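You operate a simulated robot arm through the tools that you are given. There is no shell and no other tool.

You run a simulated robot arm. Do the job below in one go: nothing can be reset, and whatever is moved stays where it is left.

TASK
Put things in order on the top of the low table. At the end: the beige packet from the top of the low table stands on top of the closed beige carton; the cream price peg from the top of the low table stands where the beige packet stood; the beige coin roll (marked "ONE") from the top of the low table stands where the cream price peg stood; the blue mould stands where the beige coin roll stood; whatever was shut is shut again. Leave all else as you found it, and nothing knocked over.

The check looks at the end state, three seconds after you hand in, the way a careful person would. Anything else that was tipped, shoved, dropped, spilled or broken makes it a failure.

THE ROBOT
A 6-joint arm with a two-finger parallel gripper, fixed in place. Base frame: the origin is at the foot of the arm, x ahead of it, y to its left, z up; the work surface is at about z = 0. Units: mm, degrees, N and s.
With the tool pointing down near the work surface it reaches from about 120 to 500 mm from the base axis. Its first joint turns from -72.0 to 72.0 degrees. Payload 0.65 kg.
The TCP is the grasp point between the finger pads, 25 mm short of the fingertips. In the tool frame z runs along the fingers and y along their closing line. The gripper opens to 76 mm. The fingers are 18 mm wide and 10 mm thick; the gripper's body (36 by 78 mm) begins 45 mm behind the TCP.
Orientation is that of the tool frame in the base frame, as a unit quaternion [w, x, y, z]. With the fingers straight down and closing along the base's y, the tool's x points along the base's -x, its y along +y and its z along -z.

THE INTERFACE
- The arm moves only by the tool send_rows. Its argument "moves" is one flat list of numbers, 7 for each row, row after row: the shift along the tool's x, y, z in units of 25 mm (1.0 is 25 mm), then the turn, a rotation vector about the tool's x, y, z in units of 6 degrees (1.0 is 6 degrees), then the opening, from 0 (shut) to 1 (fully open). In form: [x, y, z, rx, ry, rz, jaw, x, y, z, rx, ry, rz, jaw, ...]. A call has 1 to 20 rows; each row shifts and turns the commanded pose from where the row before left it, along the tool's axes as they then stand. A call with a number of a shift or a turn outside -1 to 1 is refused whole. A row lasts 0.2 s, in which the tool goes at most 50 mm and 8.6 degrees; a call with a longer step from one row to the next is refused whole, and so is a gripper value outside its range. A pose out of reach is approached as far as the arm can. The call stops where the force on the tool passes 40 N (or 10 N more than at its start, if that is more) or the arm is blocked; 0.2 s more then pass. The fingers move at their own pace (about 108 mm/s each) and stop on an object; they squeeze with about 23 N. The grip force told is the motor's: it shows also when the fingers shut on nothing. Time passes only in rows, and 0.2 s behind the last, so rows that do not move let the fingers close. It gives the time, the measured TCP pose, the force on the tool (base axes), the opening and the grip force at its end, in the units of the frame above (readings bear some noise), with the torque about the TCP (base axes, N m) and any sound that the robot's microphone picked up.
- Cameras (640 x 400 px; columns grow to the right, rows downward): "scene" is fixed at [38.1, 269.5, 399.4]; the picture's right is [-0.82, -0.57, 0.00], its down [-0.35, 0.51, -0.78] and it looks along [0.44, -0.64, -0.62] (base axes); focal length 214 px, centre (320, 200). "wrist" rides on the gripper at [58, 11, -81] in the tool frame; the picture's right is [-0.18, 0.98, 0.00], its down [-0.75, -0.14, -0.64] and it looks along [-0.63, -0.12, 0.77] (tool axes); focal length 243 px, centre (320, 200). There is no depth. A picture from a camera that has moved, and an enlarged one, comes with that camera's place and axes in the base frame and with its lens. The place of the scene camera against the robot may be out by one fixed shift of up to 12 mm in any direction.
- grab_frame(camera): a new picture of that camera. It takes no simulated time.
- zoom(camera, box): a new picture of the part [left, top, right, bottom] of that camera's present view, enlarged. It takes no simulated time.
- finish_job(): hands the job in; it is judged then, once.

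Places have to be worked out from the pictures, the camera data and where the tool is seen. Open the gripper and draw the arm clear of the work before you hand the job in, unless the task says otherwise.

The tools are called after "Emit:" by a JSON object that holds its "api" and its "payload". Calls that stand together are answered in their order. send_rows: Moves the arm, as the interface text tells. Its arguments: {"type":"object","properties":{"moves":{"type":"array"}},"required":["moves"]} The other tools are called the same way: grab_frame (camera) takes a picture; zoom (camera, box) takes an enlarged picture of a part of a camera's view; finish_job () hands the job in.

At the start:

```text
t: 0.0
ee_pos: [308.4, 66.9, 287.0]
tcp_rot: [0.0, 0.0, 1.0, 0.0]
ft_force: [-0.1, 0.1, 0.0]
moment: [0.01, 0.0, 0.01]
width: 76.0
grip_force: 0.0
```

scene: 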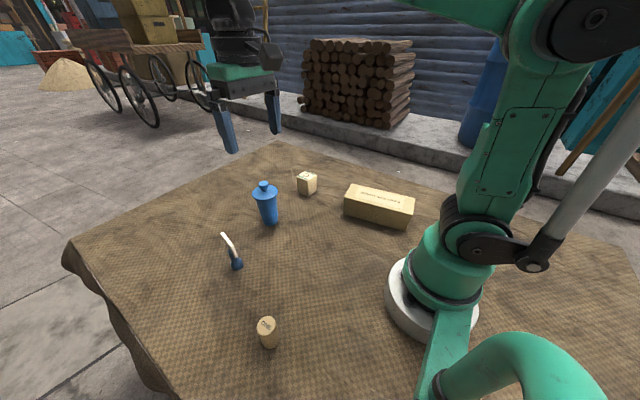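
wrist: 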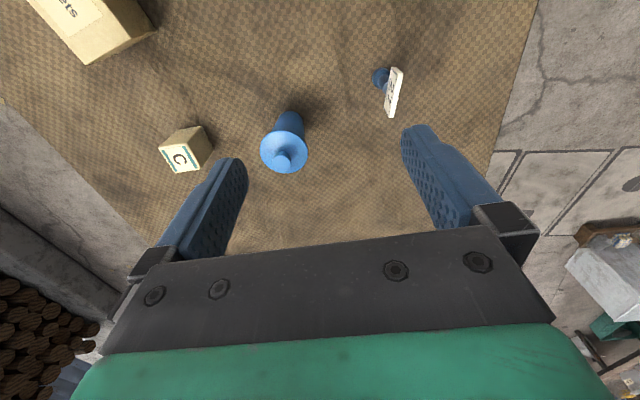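

I'll look closer at the objects on the table before moving anything.

Emit:
{"api": "zoom", "payload": {"camera": "scene", "box": [200, 150, 440, 300]}}

Emit:
{"api": "zoom", "payload": {"camera": "scene", "box": [200, 220, 360, 370]}}

Emit:
{"api": "zoom", "payload": {"camera": "wrist", "box": [0, 0, 440, 220]}}

Emit:
{"api": "zoom", "payload": {"camera": "wrist", "box": [340, 40, 440, 140]}}

```text
2.67 times, centred on (320, 225) of scene
camera zoom: at [38.1, 269.5, 399.4], right [-0.82, -0.57, 0.0], down [-0.35, 0.51, -0.78], along [0.44, -0.64, -0.62], focal length 572 px, centre (320, 133)
```

zoom: 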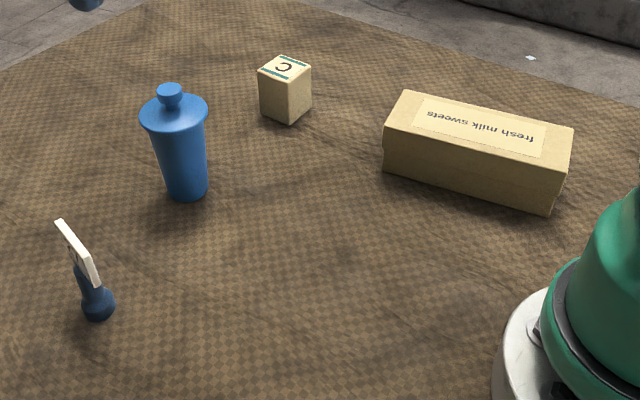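

```text
2.67 times, centred on (280, 295) of scene
camera zoom: at [38.1, 269.5, 399.4], right [-0.82, -0.57, 0.0], down [-0.35, 0.51, -0.78], along [0.44, -0.64, -0.62], focal length 572 px, centre (427, -53)
```

zoom: 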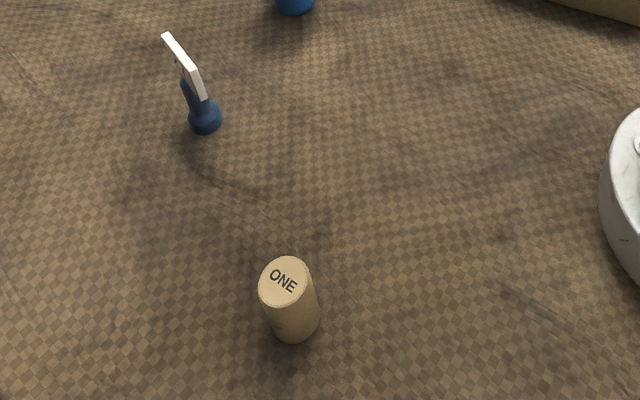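

```text
1.45 times, centred on (220, 110) of wrist
camera zoom: at [248.9, 77.8, 368.3], right [0.18, 0.98, 0.0], down [0.75, -0.14, 0.64], along [0.63, -0.12, -0.76], focal length 353 px, centre (466, 331)
```

zoom: 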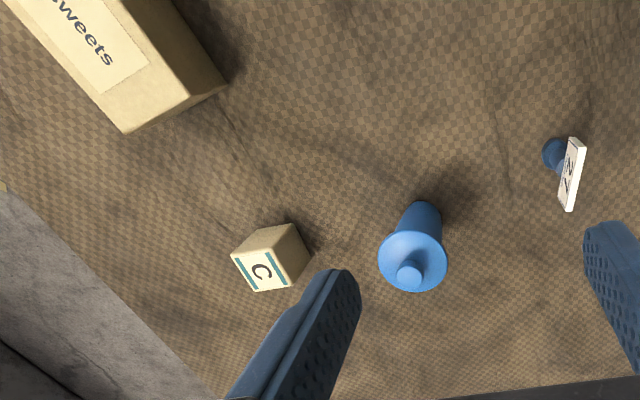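

```text
4.00 times, centred on (390, 90) of wrist
camera zoom: at [248.9, 77.8, 368.3], right [0.18, 0.98, 0.0], down [0.75, -0.14, 0.64], along [0.63, -0.12, -0.76], focal length 970 px, centre (40, 640)
```

zoom: 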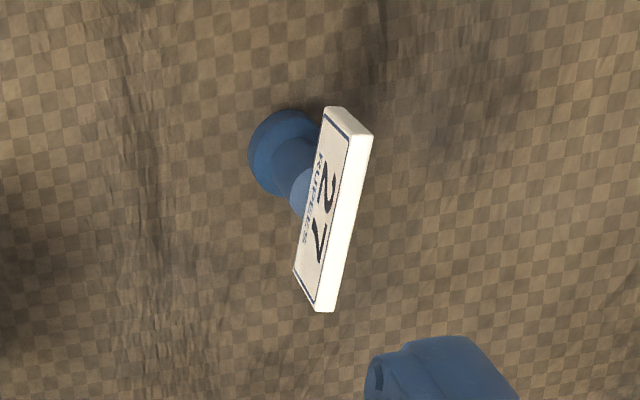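

The packet, mould, peg and carton are visible. I'll zoom in on each one to work out corners and yaw.

Emit:
{"api": "zoom", "payload": {"camera": "scene", "box": [280, 160, 340, 205]}}

Emit:
{"api": "zoom", "payload": {"camera": "scene", "box": [330, 170, 430, 240]}}

Emit:
{"api": "zoom", "payload": {"camera": "wrist", "box": [140, 100, 240, 200]}}

Emit:
{"api": "zoom", "payload": {"camera": "scene", "box": [200, 220, 260, 280]}}

Emit:
{"api": "zoom", "payload": {"camera": "scene", "box": [230, 170, 300, 240]}}

```text
8.89 times, centred on (310, 182) of scene
camera zoom: at [38.1, 269.5, 399.4], right [-0.82, -0.57, 0.0], down [-0.35, 0.51, -0.78], along [0.44, -0.64, -0.62], focal length 1906 px, centre (409, 356)
```

zoom: 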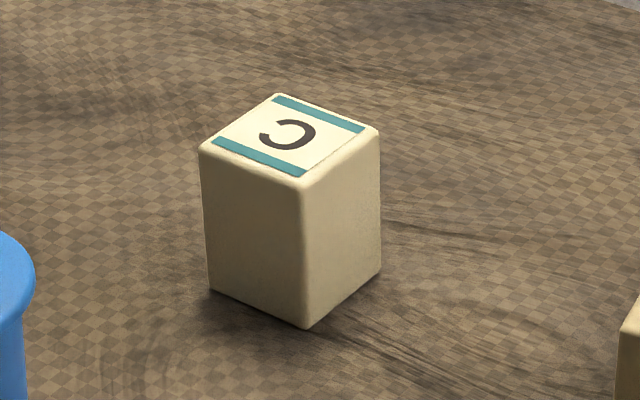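

```text
5.71 times, centred on (380, 205) of scene
camera zoom: at [38.1, 269.5, 399.4], right [-0.82, -0.57, 0.0], down [-0.35, 0.51, -0.78], along [0.44, -0.64, -0.62], focal length 1226 px, centre (-23, 171)
```

zoom: 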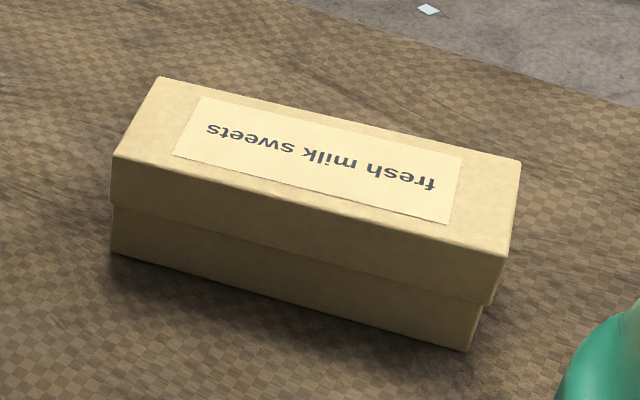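

```text
4.00 times, centred on (190, 150) of wrist
camera zoom: at [248.9, 77.8, 368.3], right [0.18, 0.98, 0.0], down [0.75, -0.14, 0.64], along [0.63, -0.12, -0.76], focal length 970 px, centre (840, 400)
```

zoom: 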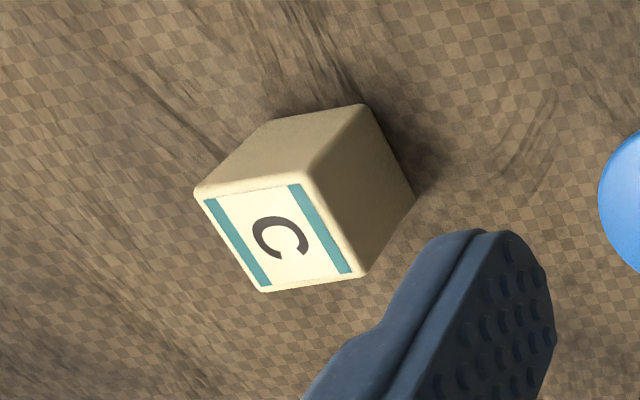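

```text
6.67 times, centred on (230, 250) of scene
camera zoom: at [38.1, 269.5, 399.4], right [-0.82, -0.57, 0.0], down [-0.35, 0.51, -0.78], along [0.44, -0.64, -0.62], focal length 1430 px, centre (920, -133)
```

zoom: 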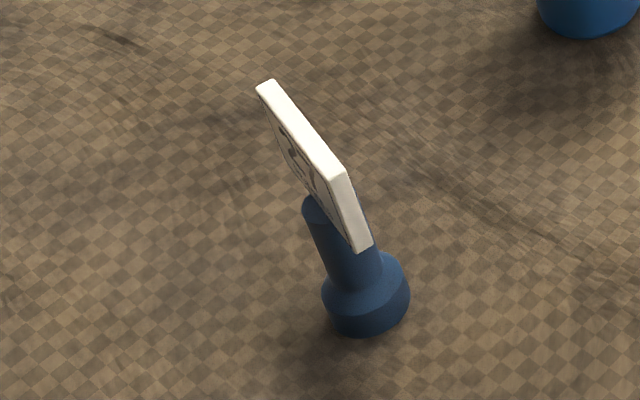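

```text
5.71 times, centred on (265, 205) of scene
camera zoom: at [38.1, 269.5, 399.4], right [-0.82, -0.57, 0.0], down [-0.35, 0.51, -0.78], along [0.44, -0.64, -0.62], focal length 1226 px, centre (634, 171)
```

zoom: 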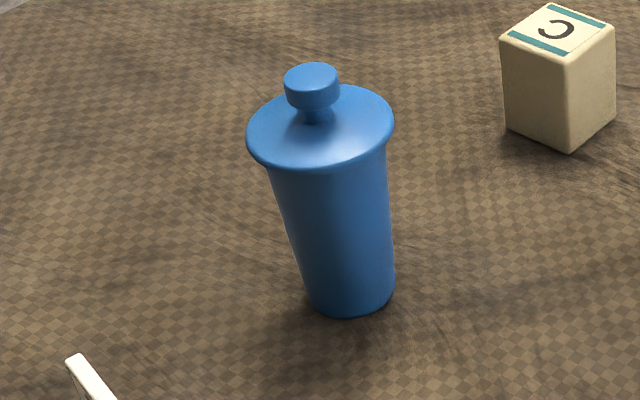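

The packet is an upright block about 42 mm square and 60 mm tall, near (391,-156) by the wrist camera and lined up with the base axes. The scene camera looks about 12 mm off in x. I'll move high over the packet and look again.

Emit:
{"api": "send_rows", "payload": {"moves": [-0.367, -0.993, 0, 0, 0, 0, 1, -0.367, -0.993, 0, 0, 0, 0, 1, -0.367, -0.993, 0, 0, 0, 0, 1, -0.367, -0.993, 0, 0, 0, 0, 1, -0.367, -0.993, 0, 0, 0, 0, 1, -0.367, -0.993, 0.5, 0, 0, 0, 1, -0.367, -0.993, 0.7, 0, 0, 0, 1, -0.367, -0.993, 0.9, 0, 0, 0, 1, -0.367, -0.993, 0.9, 0, 0, 0, 1, 0, 0, 0.9, 0, 0, 0, 1, 0, 0, 0.5, 0, 0, 0, 1]}}

Emit:
{"api": "grab_frame", "payload": {"camera": "wrist"}}

Emit:
{"api": "grab_frame", "payload": {"camera": "scene"}}

```text
t: 2.4
ee_pos: [389.7, -156.9, 175.3]
tcp_rot: [0.001, 0.0, 1.0, 0.0]
ft_force: [0.2, 0.4, 0.7]
moment: [0.02, -0.02, -0.02]
width: 75.9
grip_force: 0.1
```

```text
taken
camera wrist: at [331.5, -145.4, 257.8], right [0.18, 0.98, 0.0], down [0.75, -0.14, 0.64], along [0.63, -0.12, -0.76], focal length 243 px, centre (320, 200)
```

wrist: 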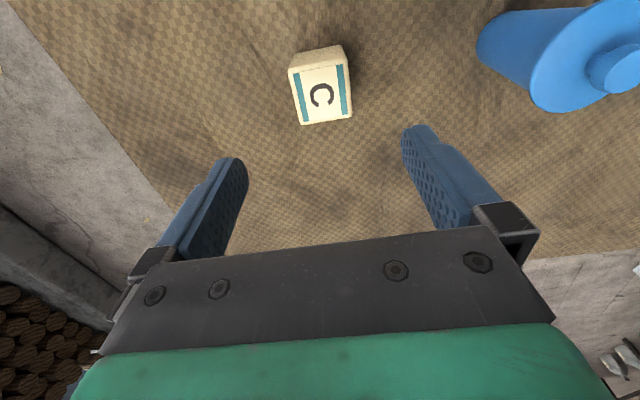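

```text
taken
```

scene: 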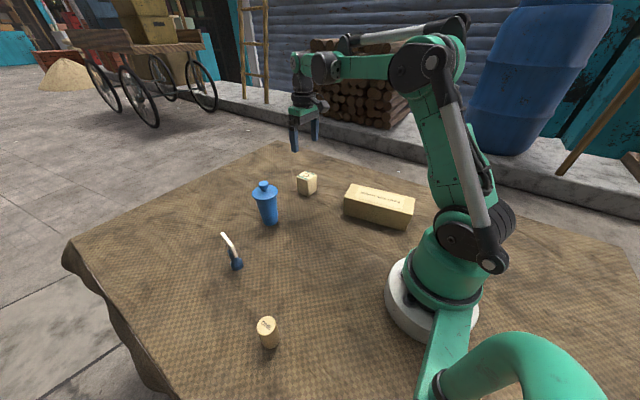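

The packet now sits in the upper part of the wrist view. I'll zoom in to measure it from this closer viewpoint.

Emit:
{"api": "zoom", "payload": {"camera": "wrist", "box": [270, 30, 370, 130]}}

Emit:
{"api": "zoom", "payload": {"camera": "scene", "box": [270, 90, 350, 200]}}

```text
4.00 times, centred on (320, 80) of wrist
camera zoom: at [331.5, -145.4, 257.8], right [0.18, 0.98, 0.0], down [0.75, -0.14, 0.64], along [0.63, -0.12, -0.76], focal length 970 px, centre (320, 680)
```

zoom: 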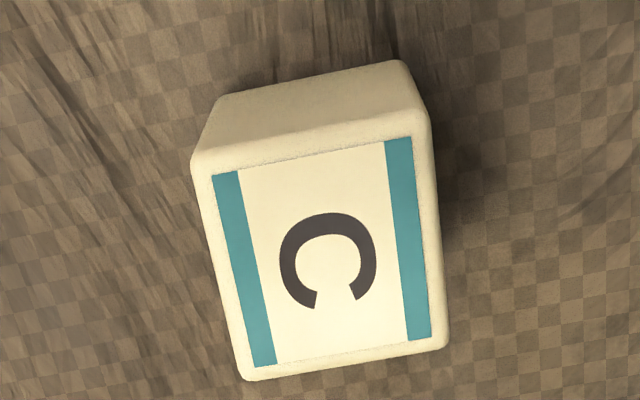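

```text
3.64 times, centred on (310, 145) of scene
camera zoom: at [38.1, 269.5, 399.4], right [-0.82, -0.57, 0.0], down [-0.35, 0.51, -0.78], along [0.44, -0.64, -0.62], focal length 780 px, centre (356, 400)
```

zoom: 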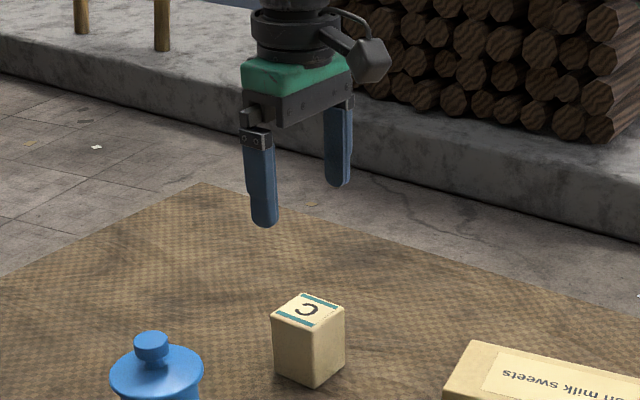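

The packet centre works out to about (389,-154.5) with its top at z≈60, and the TCP is almost directly above it. I'll shift 2 mm in y, go down to z≈40 and close on it.

Emit:
{"api": "send_rows", "payload": {"moves": [0, 0.1, 0.9, 0, 0, 0, 1, 0, 0, 0.9, 0, 0, 0, 1, 0, 0, 0.9, 0, 0, 0, 1, 0, 0, 0.9, 0, 0, 0, 1, 0, 0, 0.9, 0, 0, 0, 1, 0, 0, 0.6, 0, 0, 0, 1, 0, 0, 0.3, 0, 0, 0, 1, 0, 0, 0, 0, 0, 0, 1]}}

Emit:
{"api": "grab_frame", "payload": {"camera": "wrist"}}

Emit:
{"api": "zoom", "payload": {"camera": "scene", "box": [250, 120, 360, 210]}}

```text
t: 4.2
ee_pos: [390.7, -153.9, 41.9]
tcp_rot: [0.001, 0.0, 1.0, 0.0]
ft_force: [0.4, 0.3, 0.9]
moment: [0.0, 0.01, -0.01]
width: 76.1
grip_force: 0.1
```

```text
taken
camera wrist: at [331.9, -142.9, 123.0], right [0.18, 0.98, 0.0], down [0.75, -0.14, 0.64], along [0.63, -0.12, -0.76], focal length 243 px, centre (320, 200)
```

wrist: 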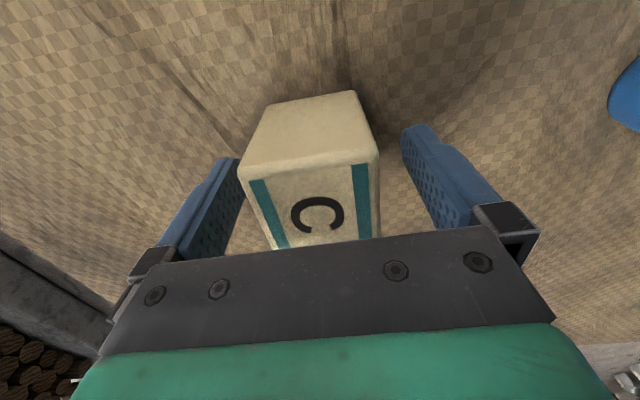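

```text
4.44 times, centred on (305, 165) of scene
camera zoom: at [38.1, 269.5, 399.4], right [-0.82, -0.57, 0.0], down [-0.35, 0.51, -0.78], along [0.44, -0.64, -0.62], focal length 953 px, centre (387, 356)
```

zoom: 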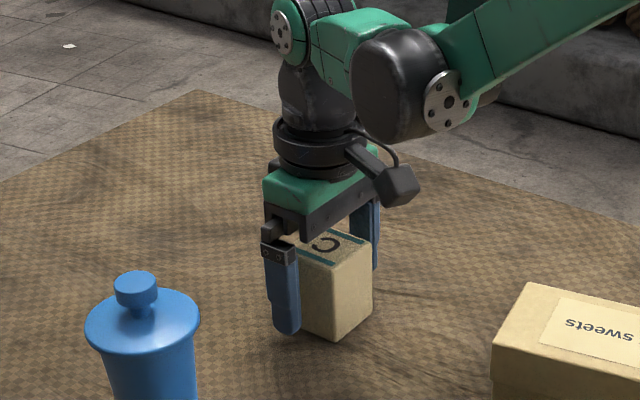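

The packet sits between the open fingers with clearance on both sides and no contact. I'll close the gripper.

Emit:
{"api": "send_rows", "payload": {"moves": [0, 0, 0, 0, 0, 0, 0.6, 0, 0, 0, 0, 0, 0, 0.5, 0, 0, 0, 0, 0, 0, 0.2, 0, 0, 0, 0, 0, 0, 0, 0, 0, 0, 0, 0, 0, 0]}}

Emit:
{"api": "zoom", "payload": {"camera": "scene", "box": [250, 120, 360, 210]}}

```text
t: 5.4
ee_pos: [390.8, -154.1, 41.2]
tcp_rot: [0.001, 0.0, 1.0, 0.0]
ft_force: [-0.8, 0.4, 0.7]
moment: [-0.02, 0.0, 0.0]
width: 44.6
grip_force: 23.3
```

```text
4.44 times, centred on (305, 165) of scene
camera zoom: at [38.1, 269.5, 399.4], right [-0.82, -0.57, 0.0], down [-0.35, 0.51, -0.78], along [0.44, -0.64, -0.62], focal length 953 px, centre (387, 356)
```

zoom: 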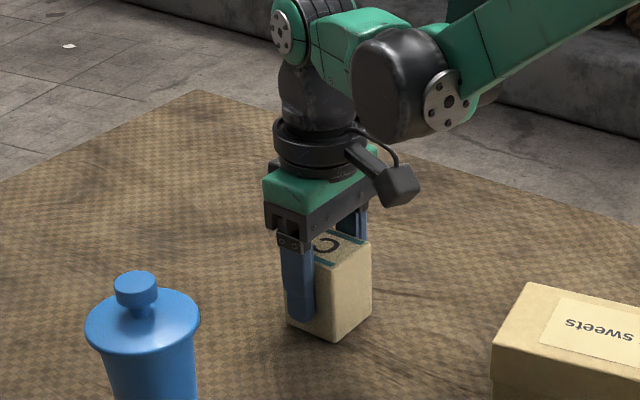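

The packet is gripped at 44.6 mm, so its spot is about (389.5,-154). I'll lift it straight up and check that it holds.

Emit:
{"api": "send_rows", "payload": {"moves": [0, 0, -0.4, 0, 0, 0, 0, 0, 0, -0.8, 0, 0, 0, 0, 0, 0, -1, 0, 0, 0, 0, 0, 0, -1, 0, 0, 0, 0, 0, 0, -1, 0, 0, 0, 0, 0, 0, -1, 0, 0, 0, 0]}}

Emit:
{"api": "grab_frame", "payload": {"camera": "wrist"}}

Emit:
{"api": "grab_frame", "payload": {"camera": "scene"}}

```text
t: 6.8
ee_pos: [389.5, -154.2, 172.0]
tcp_rot: [0.001, 0.0, 1.0, 0.001]
ft_force: [-0.2, -0.1, -1.6]
moment: [-0.03, 0.0, -0.02]
width: 44.9
grip_force: 22.9
```

```text
taken
camera wrist: at [332.0, -142.8, 253.8], right [0.18, 0.98, 0.0], down [0.75, -0.14, 0.64], along [0.63, -0.12, -0.76], focal length 243 px, centre (320, 200)
```

wrist: 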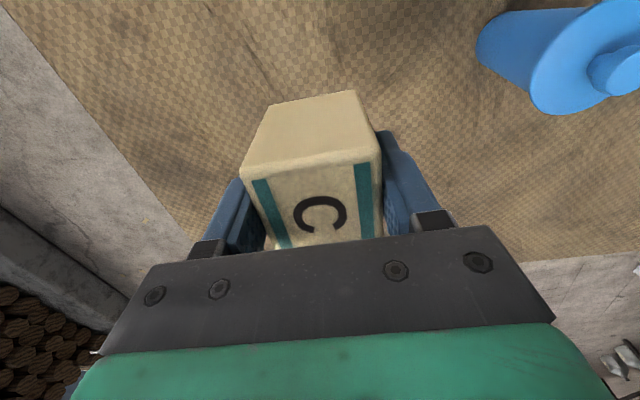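

```text
taken
```

scene: 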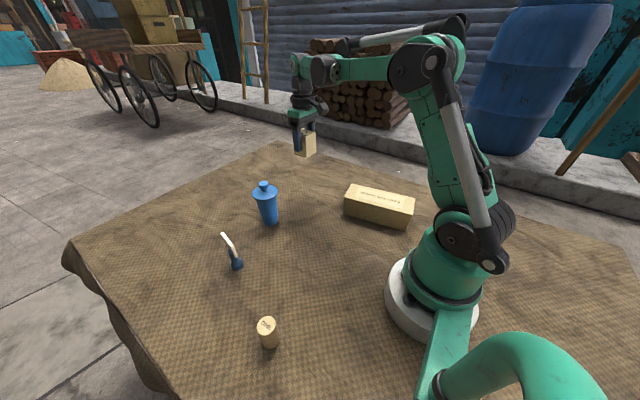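

The packet is lifted and held firmly, weighing about 0.23 kg. By the scene camera the carton is roughly 169×69×60 mm, centred near (165,-176) and turned about 12°. I'll carry the packet high towards it, then measure it with the wrist camera.

Emit:
{"api": "send_rows", "payload": {"moves": [0.3, 0, -0.6, 0, 0, 0, 0, 0.7, 0, -0.6, 0, 0, 0, 0, 0.9, -0.1, 0, 0, 0, 0, 0, 0.9, -0.1, 0, 0, 0, 0, 0, 0.9, -0.1, 0, 0, 0, 0, 0, 0.9, -0.1, 0, 0, 0, 0, 0, 0.9, -0.1, 0, 0, 0, 0, 0, 0.9, -0.1, 0, 0, 0, 0, 0, 0.9, -0.1, 0, 0, 0, 0, 0, 0.5, -0.14, 0, 0, 0, 0, 0]}}

Emit:
{"api": "grab_frame", "payload": {"camera": "wrist"}}

Emit:
{"api": "grab_frame", "payload": {"camera": "scene"}}

```text
t: 9.0
ee_pos: [195.5, -175.2, 201.8]
tcp_rot: [0.001, 0.001, 1.0, 0.0]
ft_force: [0.2, 0.2, -0.9]
moment: [-0.04, 0.0, 0.0]
width: 44.6
grip_force: 22.8
```

```text
taken
camera wrist: at [136.1, -164.0, 283.4], right [0.18, 0.98, 0.0], down [0.75, -0.14, 0.64], along [0.63, -0.12, -0.76], focal length 243 px, centre (320, 200)
```

wrist: 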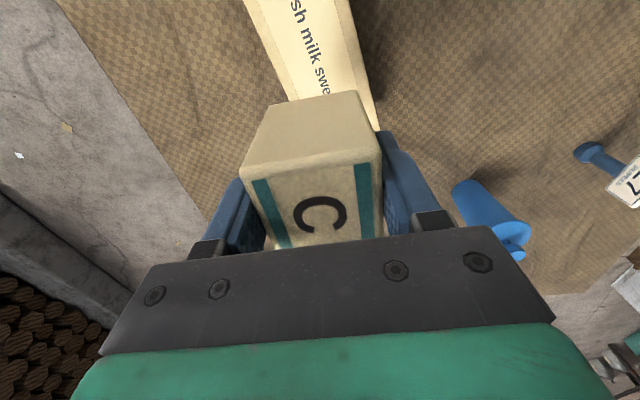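

```text
taken
```

scene: 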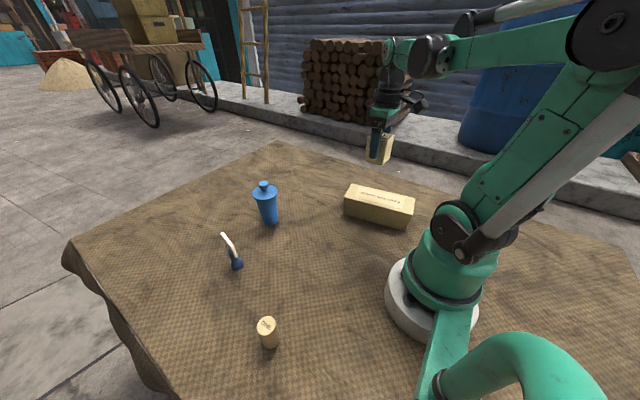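

The carton shows behind the held packet in the wrist view. I'll zoom in on its edges to find the centre line and yaw.

Emit:
{"api": "zoom", "payload": {"camera": "wrist", "box": [230, 0, 400, 140]}}

Emit:
{"api": "zoom", "payload": {"camera": "scene", "box": [330, 100, 450, 240]}}

```text
2.86 times, centred on (315, 70) of wrist
camera zoom: at [136.1, -164.0, 283.4], right [0.18, 0.98, 0.0], down [0.75, -0.14, 0.64], along [0.63, -0.12, -0.76], focal length 693 px, centre (334, 571)
```

zoom: 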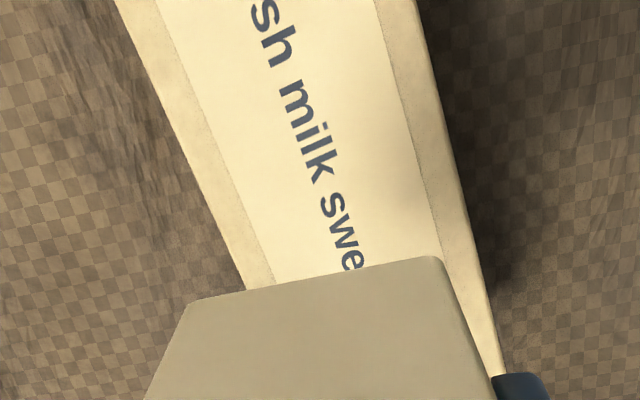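

```text
2.86 times, centred on (390, 170) of scene
camera zoom: at [38.1, 269.5, 399.4], right [-0.82, -0.57, 0.0], down [-0.35, 0.51, -0.78], along [0.44, -0.64, -0.62], focal length 613 px, centre (120, 286)
```

zoom: 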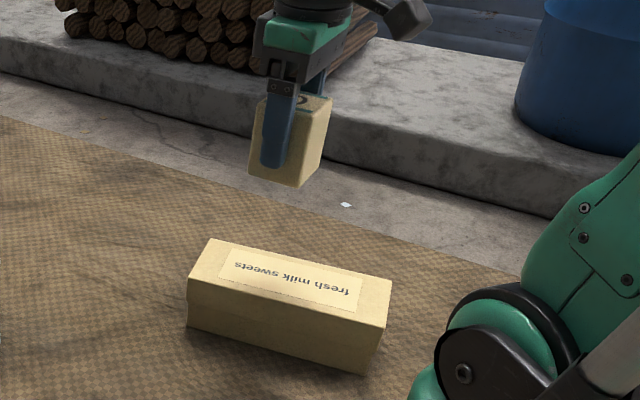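

The wrist camera puts the carton's centre line through about (169,-175) at yaw 10°, with the top at z≈60. I'll centre over it, turn 10° to line the packet up, and lower to a few mm above the lid.

Emit:
{"api": "send_rows", "payload": {"moves": [0.53, 0, 0, 0, 0, 0, 0, 0.53, 0, 0, 0, 0, 0, 0, 0, 0, 0, 0, 0, -0.83, 0, 0, 0, 0, 0, 0, -0.83, 0, 0, 0, 0.9, 0, 0, 0, 0, 0, 0, 0.9, 0, 0, 0, 0, 0, 0, 0.9, 0, 0, 0, 0, 0, 0, 0.6, 0, 0, 0, 0, 0, 0, 0.4, 0, 0, 0, 0, 0, 0, 0, 0, 0, 0, 0]}}

Emit:
{"api": "grab_frame", "payload": {"camera": "wrist"}}

Emit:
{"api": "zoom", "payload": {"camera": "scene", "box": [330, 130, 430, 240]}}

```text
t: 11.2
ee_pos: [169.4, -174.7, 108.4]
tcp_rot: [0.002, -0.087, 0.996, 0.0]
ft_force: [0.6, -1.0, -0.9]
moment: [0.0, 0.02, -0.01]
width: 44.7
grip_force: 23.3
```

```text
taken
camera wrist: at [109.9, -174.0, 189.9], right [0.01, 1.0, 0.0], down [0.76, -0.01, 0.64], along [0.64, -0.01, -0.76], focal length 243 px, centre (320, 200)
```

wrist: 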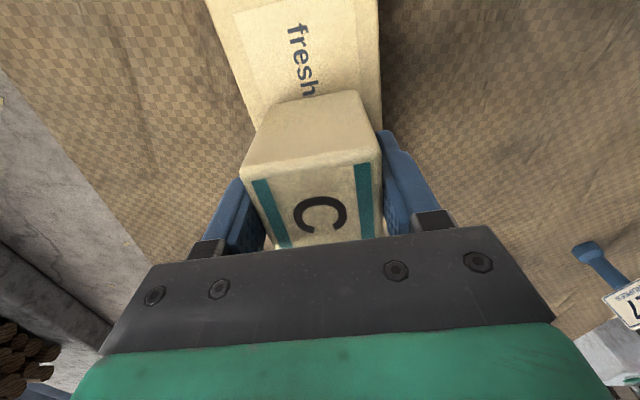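

```text
3.64 times, centred on (380, 185) of scene
camera zoom: at [38.1, 269.5, 399.4], right [-0.82, -0.57, 0.0], down [-0.35, 0.51, -0.78], along [0.44, -0.64, -0.62], focal length 780 px, centre (102, 254)
```

zoom: 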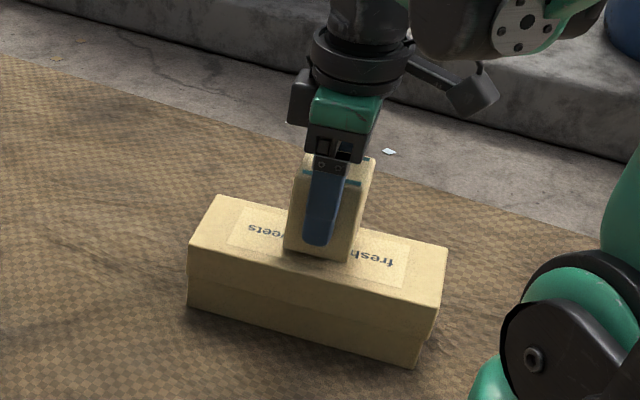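

The packet is centred across the carton top and still a few mm above it. I'll lower in small steps and watch the force.

Emit:
{"api": "send_rows", "payload": {"moves": [0, 0, 0.06, 0, 0, 0, 0, 0, 0, 0.06, 0, 0, 0, 0, 0, 0, 0.06, 0, 0, 0, 0]}}

Emit:
{"api": "zoom", "payload": {"camera": "scene", "box": [350, 160, 410, 215]}}

```text
t: 12.0
ee_pos: [168.6, -175.3, 104.3]
tcp_rot: [0.001, -0.087, 0.996, 0.0]
ft_force: [0.4, 0.8, -0.9]
moment: [0.02, -0.04, -0.03]
width: 44.6
grip_force: 22.8
```

```text
7.27 times, centred on (380, 188) of scene
camera zoom: at [38.1, 269.5, 399.4], right [-0.82, -0.57, 0.0], down [-0.35, 0.51, -0.78], along [0.44, -0.64, -0.62], focal length 1560 px, centre (-116, 291)
```

zoom: 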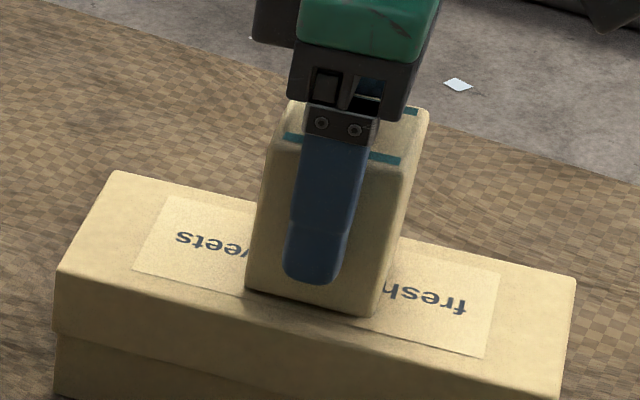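

There's no contact yet, with force z still at about -0.9 N. I'll keep going in 1 mm steps.

Emit:
{"api": "send_rows", "payload": {"moves": [0, 0, 0.04, 0, 0, 0, 0, 0, 0, 0.04, 0, 0, 0, 0]}}

Emit:
{"api": "zoom", "payload": {"camera": "scene", "box": [350, 160, 410, 215]}}

```text
t: 12.6
ee_pos: [169.8, -174.4, 101.4]
tcp_rot: [0.001, -0.087, 0.996, -0.001]
ft_force: [-1.6, 0.4, 12.9]
moment: [-0.04, 0.05, 0.01]
width: 44.4
grip_force: 22.8
```

```text
7.27 times, centred on (380, 188) of scene
camera zoom: at [38.0, 269.5, 399.4], right [-0.82, -0.57, 0.0], down [-0.35, 0.51, -0.78], along [0.44, -0.64, -0.62], focal length 1560 px, centre (-116, 291)
```

zoom: 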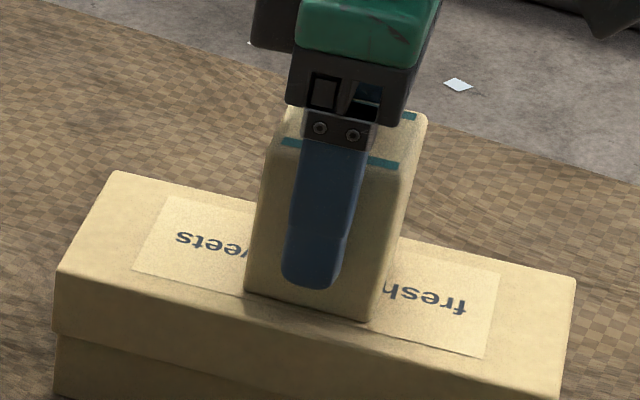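

The packet touched down with about 13 N of contact force. I'll back off half a millimetre and open the fingers gradually.

Emit:
{"api": "send_rows", "payload": {"moves": [0, 0, -0.03, 0, 0, 0, 0, 0, 0, 0, 0, 0, 0, 0.6, 0, 0, 0, 0, 0, 0, 0.7, 0, 0, 0, 0, 0, 0, 0.9, 0, 0, 0, 0, 0, 0, 0.9]}}

Emit:
{"api": "zoom", "payload": {"camera": "scene", "box": [350, 160, 410, 215]}}

Emit:
{"api": "grab_frame", "payload": {"camera": "wrist"}}

```text
t: 13.8
ee_pos: [168.5, -175.1, 103.6]
tcp_rot: [0.001, -0.087, 0.996, 0.0]
ft_force: [-0.5, -0.4, -0.8]
moment: [0.0, 0.03, 0.01]
width: 68.6
grip_force: 0.1
```

```text
7.27 times, centred on (380, 188) of scene
camera zoom: at [38.1, 269.5, 399.4], right [-0.82, -0.57, 0.0], down [-0.35, 0.51, -0.78], along [0.44, -0.64, -0.62], focal length 1560 px, centre (-116, 291)
```

zoom: 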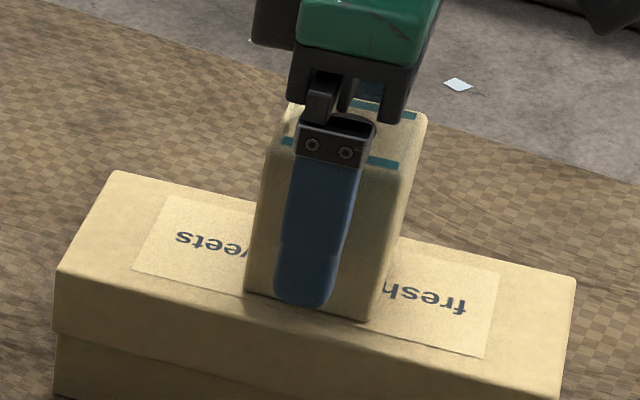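

```text
taken
camera wrist: at [109.7, -174.0, 184.7], right [0.01, 1.0, 0.0], down [0.76, -0.01, 0.64], along [0.64, -0.01, -0.76], focal length 243 px, centre (320, 200)
```

wrist: 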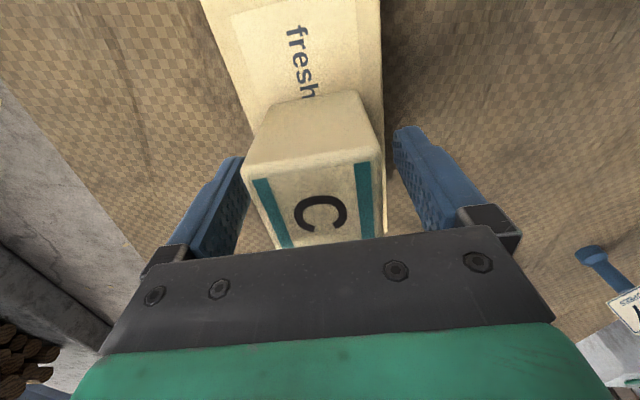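

The packet stands on the carton and the fingers are free on both sides. I'll rise straight up, turn back, and fly over to inspect the price peg.

Emit:
{"api": "send_rows", "payload": {"moves": [0, 0, -0.5, 0, 0, 0, 0.9, 0, 0, -1, 0, 0, 0, 0.9, 0, 0, -1, 0, 0, 0, 0.9, 0, 0, -1, 0, 0, 0, 0.9, 0, 0, -1, 0, 0, 0, 0.9, 0, 0, -1, 0, 0, 0, 0.9, 0, 0, 0, 0, 0, 0.83, 0.9, 0, 0, 0, 0, 0, 0.83, 0.9, -0.5, 0.95, 0, 0, 0, 0, 1, -0.5, 0.95, 0, 0, 0, 0, 1, -0.5, 0.95, 0, 0, 0, 0, 1, -0.5, 0.95, 0, 0, 0, 0, 1, -0.5, 0.95, 0, 0, 0, 0, 1, -0.5, 0.95, 0, 0, 0, 0, 1, -0.5, 0.95, 0, 0, 0, 0, 1, -0.5, 0.95, 0, 0, 0, 0, 1, -0.5, 0.95, 0, 0, 0, 0, 1, -0.5, 0.95, 0, 0, 0, 0, 1, -0.5, 0.95, 0, 0, 0, 0, 1, -0.5, 0.95, 0, 0, 0, 0, 1]}}

Emit:
{"api": "grab_frame", "payload": {"camera": "wrist"}}

Emit:
{"api": "grab_frame", "payload": {"camera": "scene"}}

```text
t: 18.0
ee_pos: [319.9, 110.5, 241.3]
tcp_rot: [0.0, 0.0, 1.0, 0.001]
ft_force: [-0.6, -0.3, -0.5]
moment: [0.01, 0.02, 0.01]
width: 75.9
grip_force: 0.0
```

```text
taken
camera wrist: at [261.1, 122.7, 323.1], right [0.18, 0.98, 0.0], down [0.75, -0.14, 0.64], along [0.63, -0.12, -0.76], focal length 243 px, centre (320, 200)
```

wrist: 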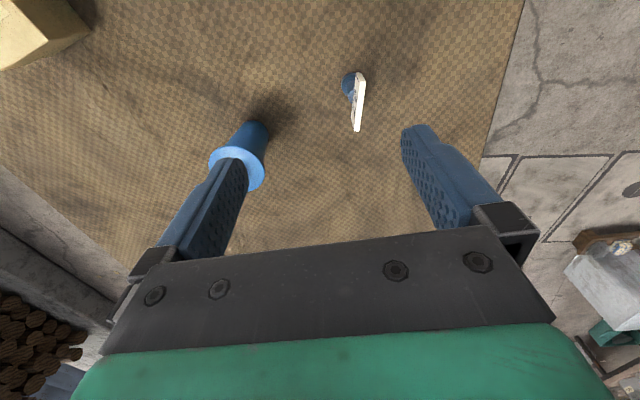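

```text
taken
```

scene: 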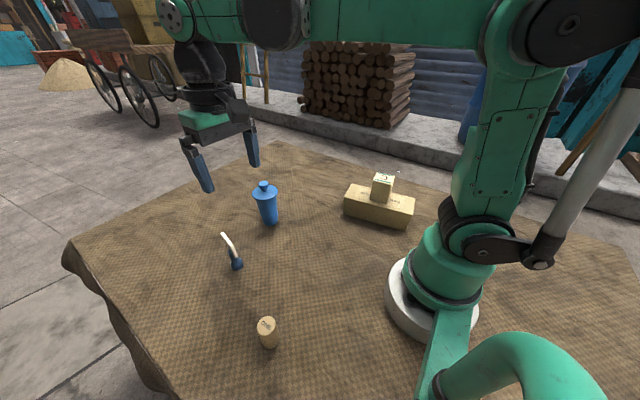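

The packet stands well on the carton. Next I'll zoom in on the peg and the mould from here.

Emit:
{"api": "zoom", "payload": {"camera": "wrist", "box": [315, 60, 395, 140]}}

Emit:
{"api": "zoom", "payload": {"camera": "wrist", "box": [195, 90, 295, 200]}}

Emit:
{"api": "zoom", "payload": {"camera": "scene", "box": [340, 160, 430, 240]}}

```text
5.00 times, centred on (355, 100) of wrist
camera zoom: at [261.1, 122.7, 323.1], right [0.18, 0.98, 0.0], down [0.75, -0.14, 0.64], along [0.63, -0.12, -0.76], focal length 1213 px, centre (145, 700)
```

zoom: 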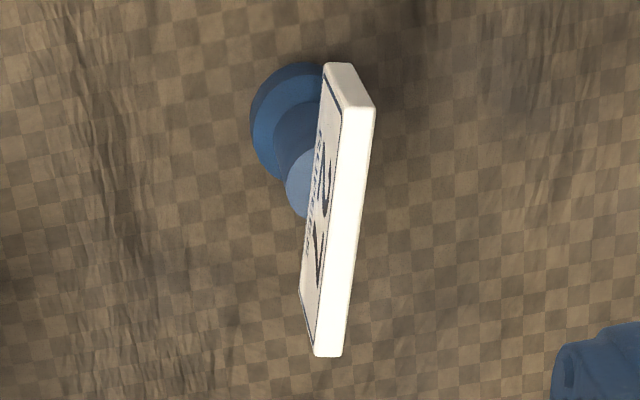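

```text
3.64 times, centred on (245, 145) of wrist
camera zoom: at [261.1, 122.7, 323.1], right [0.18, 0.98, 0.0], down [0.75, -0.14, 0.64], along [0.63, -0.12, -0.76], focal length 882 px, centre (593, 400)
```

zoom: 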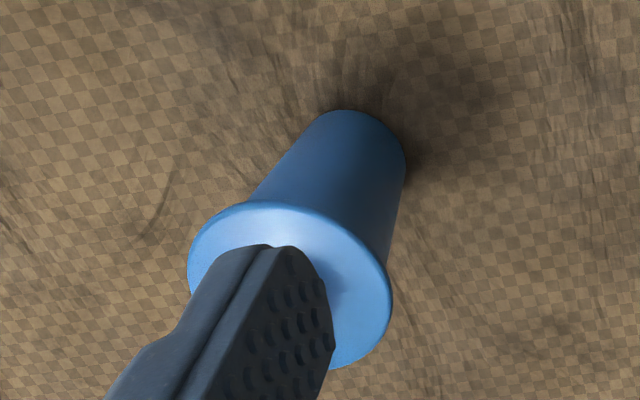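

```text
5.00 times, centred on (385, 200) of scene
camera zoom: at [38.1, 269.5, 399.4], right [-0.82, -0.57, 0.0], down [-0.35, 0.51, -0.78], along [0.44, -0.64, -0.62], focal length 1072 px, centre (-5, 200)
```

zoom: 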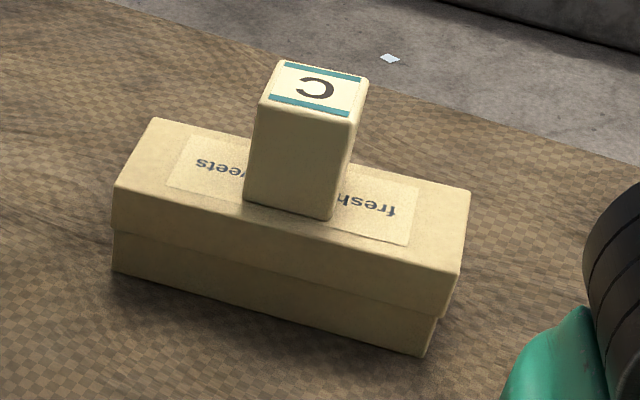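

The packet stands upright on the carton. The peg has a base about 28 mm wide and a stem. Its label plate is about 46×34×6 mm, spans z≈52–86, and is centred near (348.7,146.5) with its plane at about -11°. I'll line up above it, turn to match, and come partway down.

Emit:
{"api": "send_rows", "payload": {"moves": [-0.576, 0.726, 0, 0, 0, 0, 1, -0.576, 0.726, 0, 0, 0, 0, 1, 0, 0, 0, 0, 0, 0.92, 1, 0, 0, 0, 0, 0, 0.92, 1, 0, 0, 0.8, 0, 0, 0, 1, 0, 0, 0.9, 0, 0, 0, 1, 0, 0, 0.9, 0, 0, 0, 1, 0, 0, 0.8, 0, 0, 0, 1, 0, 0, 0.5, 0, 0, 0, 1, 0, 0, 0, 0, 0, 0, 1]}}

Emit:
{"api": "grab_frame", "payload": {"camera": "wrist"}}

Emit:
{"api": "zoom", "payload": {"camera": "scene", "box": [180, 180, 290, 280]}}

```text
t: 20.2
ee_pos: [349.3, 146.4, 143.1]
tcp_rot: [0.001, 0.096, 0.995, 0.002]
ft_force: [-0.9, -0.4, -0.4]
moment: [0.0, 0.0, -0.02]
width: 75.9
grip_force: 0.0
```

```text
taken
camera wrist: at [292.7, 168.6, 225.0], right [0.37, 0.93, 0.0], down [0.71, -0.28, 0.64], along [0.6, -0.24, -0.77], focal length 243 px, centre (320, 200)
```

wrist: 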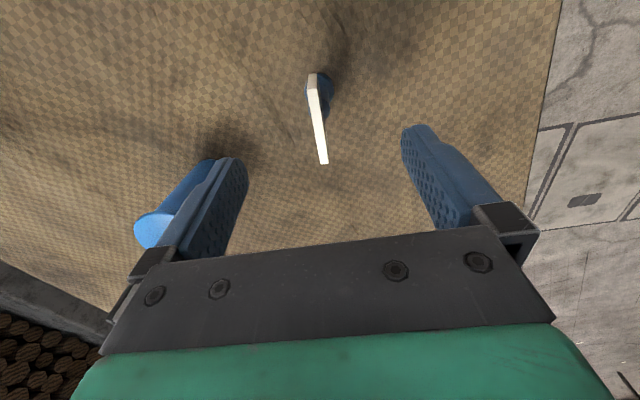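

```text
4.00 times, centred on (235, 230) of scene
camera zoom: at [38.1, 269.5, 399.4], right [-0.82, -0.57, 0.0], down [-0.35, 0.51, -0.78], along [0.44, -0.64, -0.62], focal length 858 px, centre (660, 80)
```

zoom: 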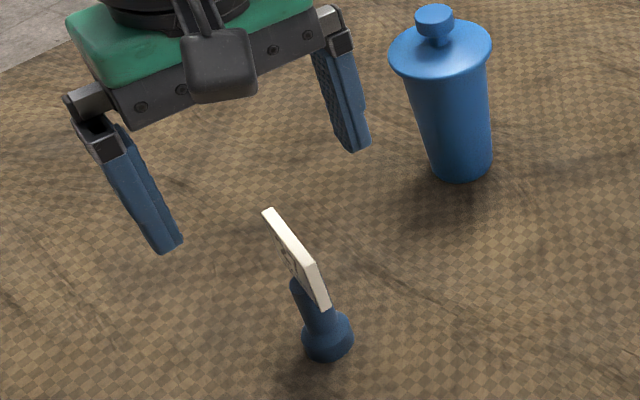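

I'll zoom in on the peg to refine the plate's position and yaw relative to the gripper.

Emit:
{"api": "zoom", "payload": {"camera": "wrist", "box": [270, 60, 370, 180]}}

```text
3.33 times, centred on (320, 120) of wrist
camera zoom: at [292.7, 168.6, 225.0], right [0.37, 0.93, 0.0], down [0.71, -0.28, 0.64], along [0.6, -0.24, -0.77], focal length 809 px, centre (320, 467)
```

zoom: 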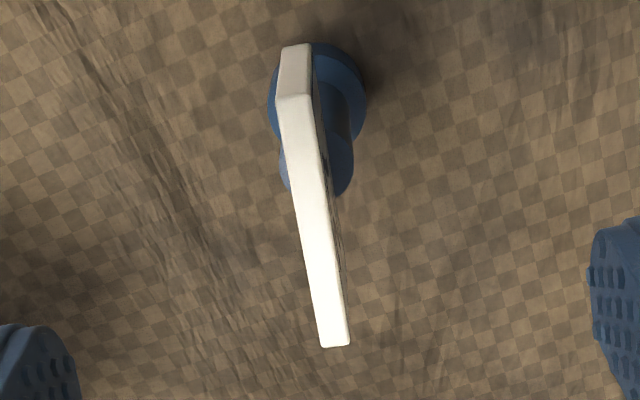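

In the tool frame the plate is centred within 2 mm and about 2° off. I'll trim the yaw slightly and descend to TCP z≈81, so the fingertips stay just above the plate's lower edge.

Emit:
{"api": "send_rows", "payload": {"moves": [0, 0, 0.8, 0, 0, 0.25, 1, 0, 0, 0.8, 0, 0, 0, 1, 0, 0, 0.6, 0, 0, 0, 1, 0, 0, 0.28, 0, 0, 0, 1, 0, 0, 0, 0, 0, 0, 1]}}

Emit:
{"api": "grab_frame", "payload": {"camera": "wrist"}}

Emit:
{"api": "zoom", "payload": {"camera": "scene", "box": [190, 190, 280, 280]}}

```text
t: 21.4
ee_pos: [348.7, 145.8, 82.5]
tcp_rot: [0.001, 0.11, 0.994, 0.001]
ft_force: [-0.3, -0.2, -0.3]
moment: [0.0, 0.0, -0.01]
width: 76.0
grip_force: 0.0
```

```text
taken
camera wrist: at [293.5, 170.3, 163.2], right [0.39, 0.92, 0.0], down [0.7, -0.3, 0.64], along [0.59, -0.25, -0.77], focal length 243 px, centre (320, 200)
```

wrist: 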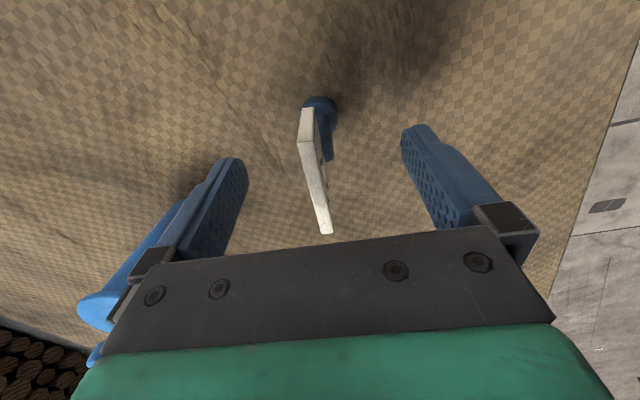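

```text
4.44 times, centred on (235, 235) of scene
camera zoom: at [38.1, 269.5, 399.4], right [-0.82, -0.57, 0.0], down [-0.35, 0.51, -0.78], along [0.44, -0.64, -0.62], focal length 953 px, centre (698, 44)
```

zoom: 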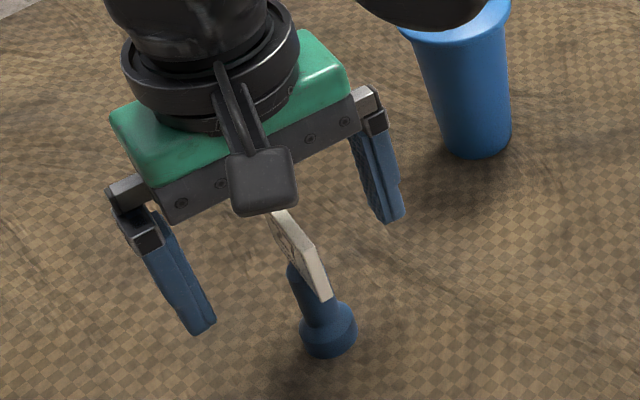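

The plate is aligned, about 1 mm off-centre in tool y. I'll nudge to centre it and then close on the plate.

Emit:
{"api": "send_rows", "payload": {"moves": [0, -0.036, 0.04, 0, 0, 0, 1, 0, 0, 0, 0, 0, 0, 0.6, 0, 0, 0, 0, 0, 0, 0.3, 0, 0, 0, 0, 0, 0, 0.15, 0, 0, 0, 0, 0, 0, 0.05, 0, 0, 0, 0, 0, 0, 0, 0, 0, 0, 0, 0, 0, 0]}}

Emit:
{"api": "grab_frame", "payload": {"camera": "wrist"}}

Emit:
{"api": "zoom", "payload": {"camera": "scene", "box": [190, 190, 280, 280]}}

```text
t: 23.0
ee_pos: [348.2, 145.5, 80.9]
tcp_rot: [0.001, 0.109, 0.994, 0.0]
ft_force: [-0.2, -0.6, 0.2]
moment: [0.02, 0.0, 0.0]
width: 5.5
grip_force: 23.1
```

```text
taken
camera wrist: at [293.2, 169.6, 162.2], right [0.39, 0.92, 0.0], down [0.7, -0.3, 0.64], along [0.59, -0.25, -0.77], focal length 243 px, centre (320, 200)
```

wrist: 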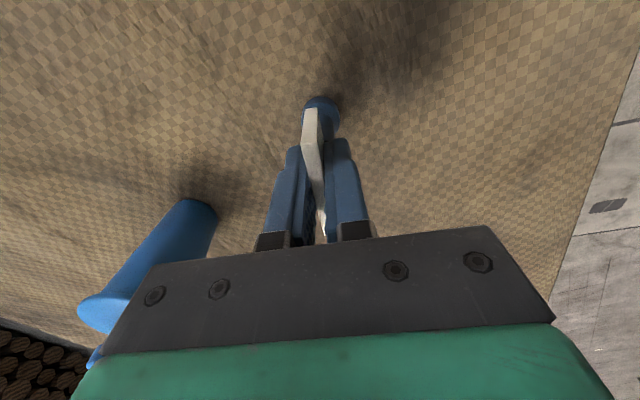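

```text
4.44 times, centred on (235, 235) of scene
camera zoom: at [38.1, 269.5, 399.4], right [-0.82, -0.57, 0.0], down [-0.35, 0.51, -0.78], along [0.44, -0.64, -0.62], focal length 953 px, centre (698, 44)
```

zoom: 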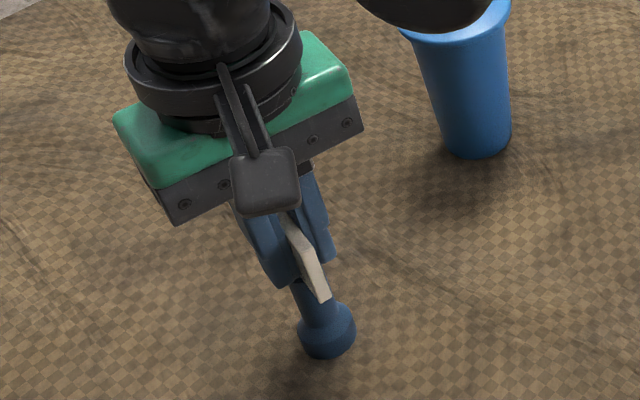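

The gripper holds the plate at 5.5 mm wide and the peg hasn't shifted. I'll zoom in on the base to measure its offset from the TCP before lifting.

Emit:
{"api": "zoom", "payload": {"camera": "wrist", "box": [270, 70, 370, 170]}}

```text
4.00 times, centred on (320, 120) of wrist
camera zoom: at [293.2, 169.6, 162.2], right [0.39, 0.92, 0.0], down [0.7, -0.3, 0.64], along [0.59, -0.25, -0.77], focal length 970 px, centre (320, 520)
```

zoom: 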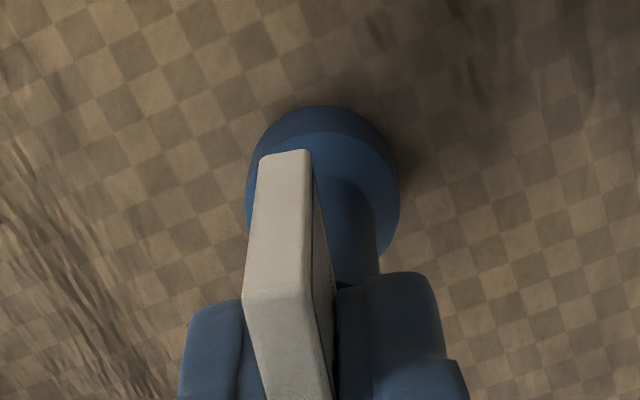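

The peg base is right under the TCP, so its spot is (348.5,146.3). I'll lift it well clear, high enough to pass over the mould.

Emit:
{"api": "send_rows", "payload": {"moves": [0, 0, -0.3, 0, 0, 0, 0, 0, 0, -0.7, 0, 0, 0, 0, 0, 0, -1, 0, 0, 0, 0, 0, 0, -1, 0, 0, 0, 0, 0, 0, -1, 0, 0, 0, 0, 0, 0, -1, 0, 0, 0, 0, 0, 0, -1, 0, 0, 0, 0, 0, 0, -0.4, 0, 0, 0, 0]}}

Emit:
{"api": "grab_frame", "payload": {"camera": "wrist"}}

Emit:
{"api": "grab_frame", "payload": {"camera": "scene"}}

```text
t: 24.8
ee_pos: [346.8, 145.9, 241.5]
tcp_rot: [0.0, 0.109, 0.994, 0.0]
ft_force: [0.3, -0.5, -0.1]
moment: [0.02, 0.0, -0.02]
width: 5.4
grip_force: 22.5
```

```text
taken
camera wrist: at [292.3, 169.6, 322.5], right [0.39, 0.92, 0.0], down [0.7, -0.3, 0.64], along [0.59, -0.25, -0.77], focal length 243 px, centre (320, 200)
```

wrist: 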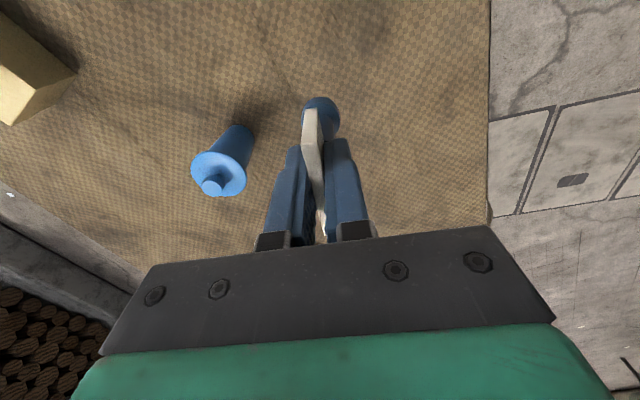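

```text
taken
```

scene: 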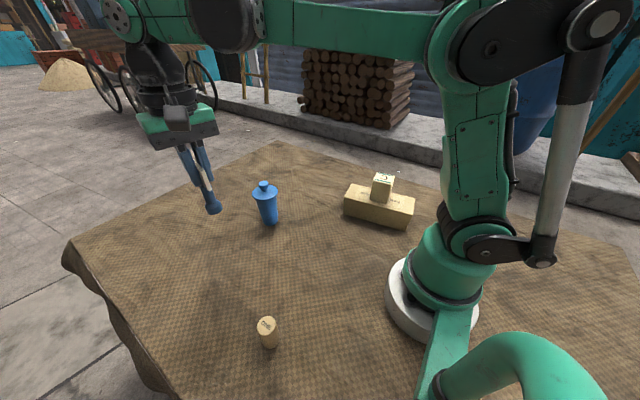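

The peg is held steady in its grasped pose. Now I'll fly it over to above the packet's old spot.

Emit:
{"api": "send_rows", "payload": {"moves": [-0.352, -0.946, 0, 0, 0, 0, 0, -0.352, -0.946, 0, 0, 0, 0, 0, -0.352, -0.946, 0, 0, 0, 0, 0, -0.352, -0.946, 0, 0, 0, 0, 0, -0.352, -0.946, 0, 0, 0, 0, 0, -0.352, -0.946, 0, 0, 0, 0, 0, -0.352, -0.946, 0, 0, 0, 0, 0, -0.352, -0.946, 0, 0, 0, 0, 0, -0.352, -0.946, 0, 0, 0, 0, 0, -0.352, -0.946, 0, 0, 0, 0, 0, -0.352, -0.946, 0, 0, 0, 0, 0, -0.352, -0.946, 0, 0, 0, 0, 0, 0, 0, 0.8, 0, 0, 0, 0, 0, 0, 1, 0, 0, 0, 0, 0, 0, 1, 0, 0, 0, 0, 0, 0, 0.8, 0, 0, 0, 0, 0, 0, 0, 0, 0, 0, 0]}}

Emit:
{"api": "grab_frame", "payload": {"camera": "wrist"}}

Emit:
{"api": "grab_frame", "payload": {"camera": "scene"}}

```text
t: 28.4
ee_pos: [389.1, -153.2, 149.8]
tcp_rot: [0.001, 0.108, 0.994, 0.0]
ft_force: [-0.1, 0.0, 0.2]
moment: [0.01, -0.01, -0.02]
width: 5.5
grip_force: 23.0
```

```text
taken
camera wrist: at [334.7, -128.9, 231.4], right [0.39, 0.92, 0.0], down [0.7, -0.3, 0.64], along [0.59, -0.25, -0.77], focal length 243 px, centre (320, 200)
```

wrist: 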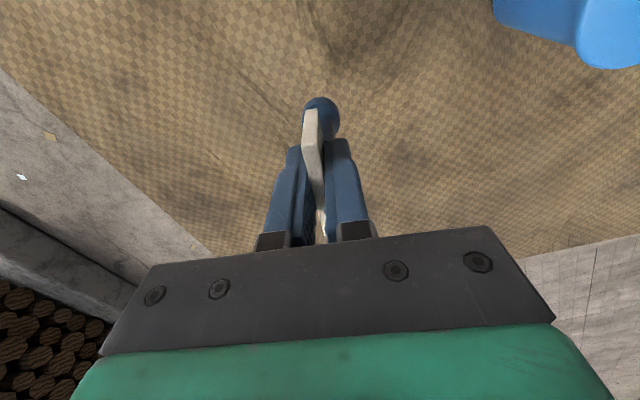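

```text
taken
```

scene: 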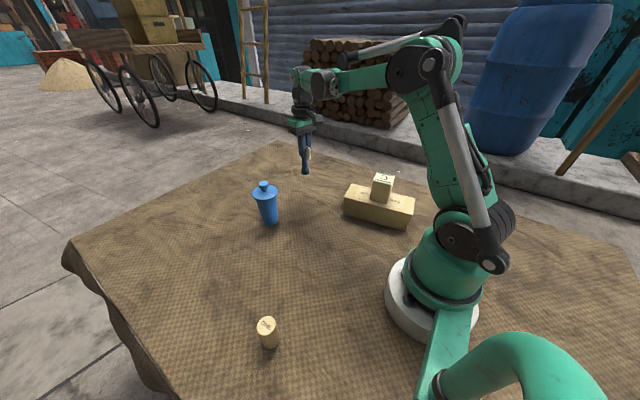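

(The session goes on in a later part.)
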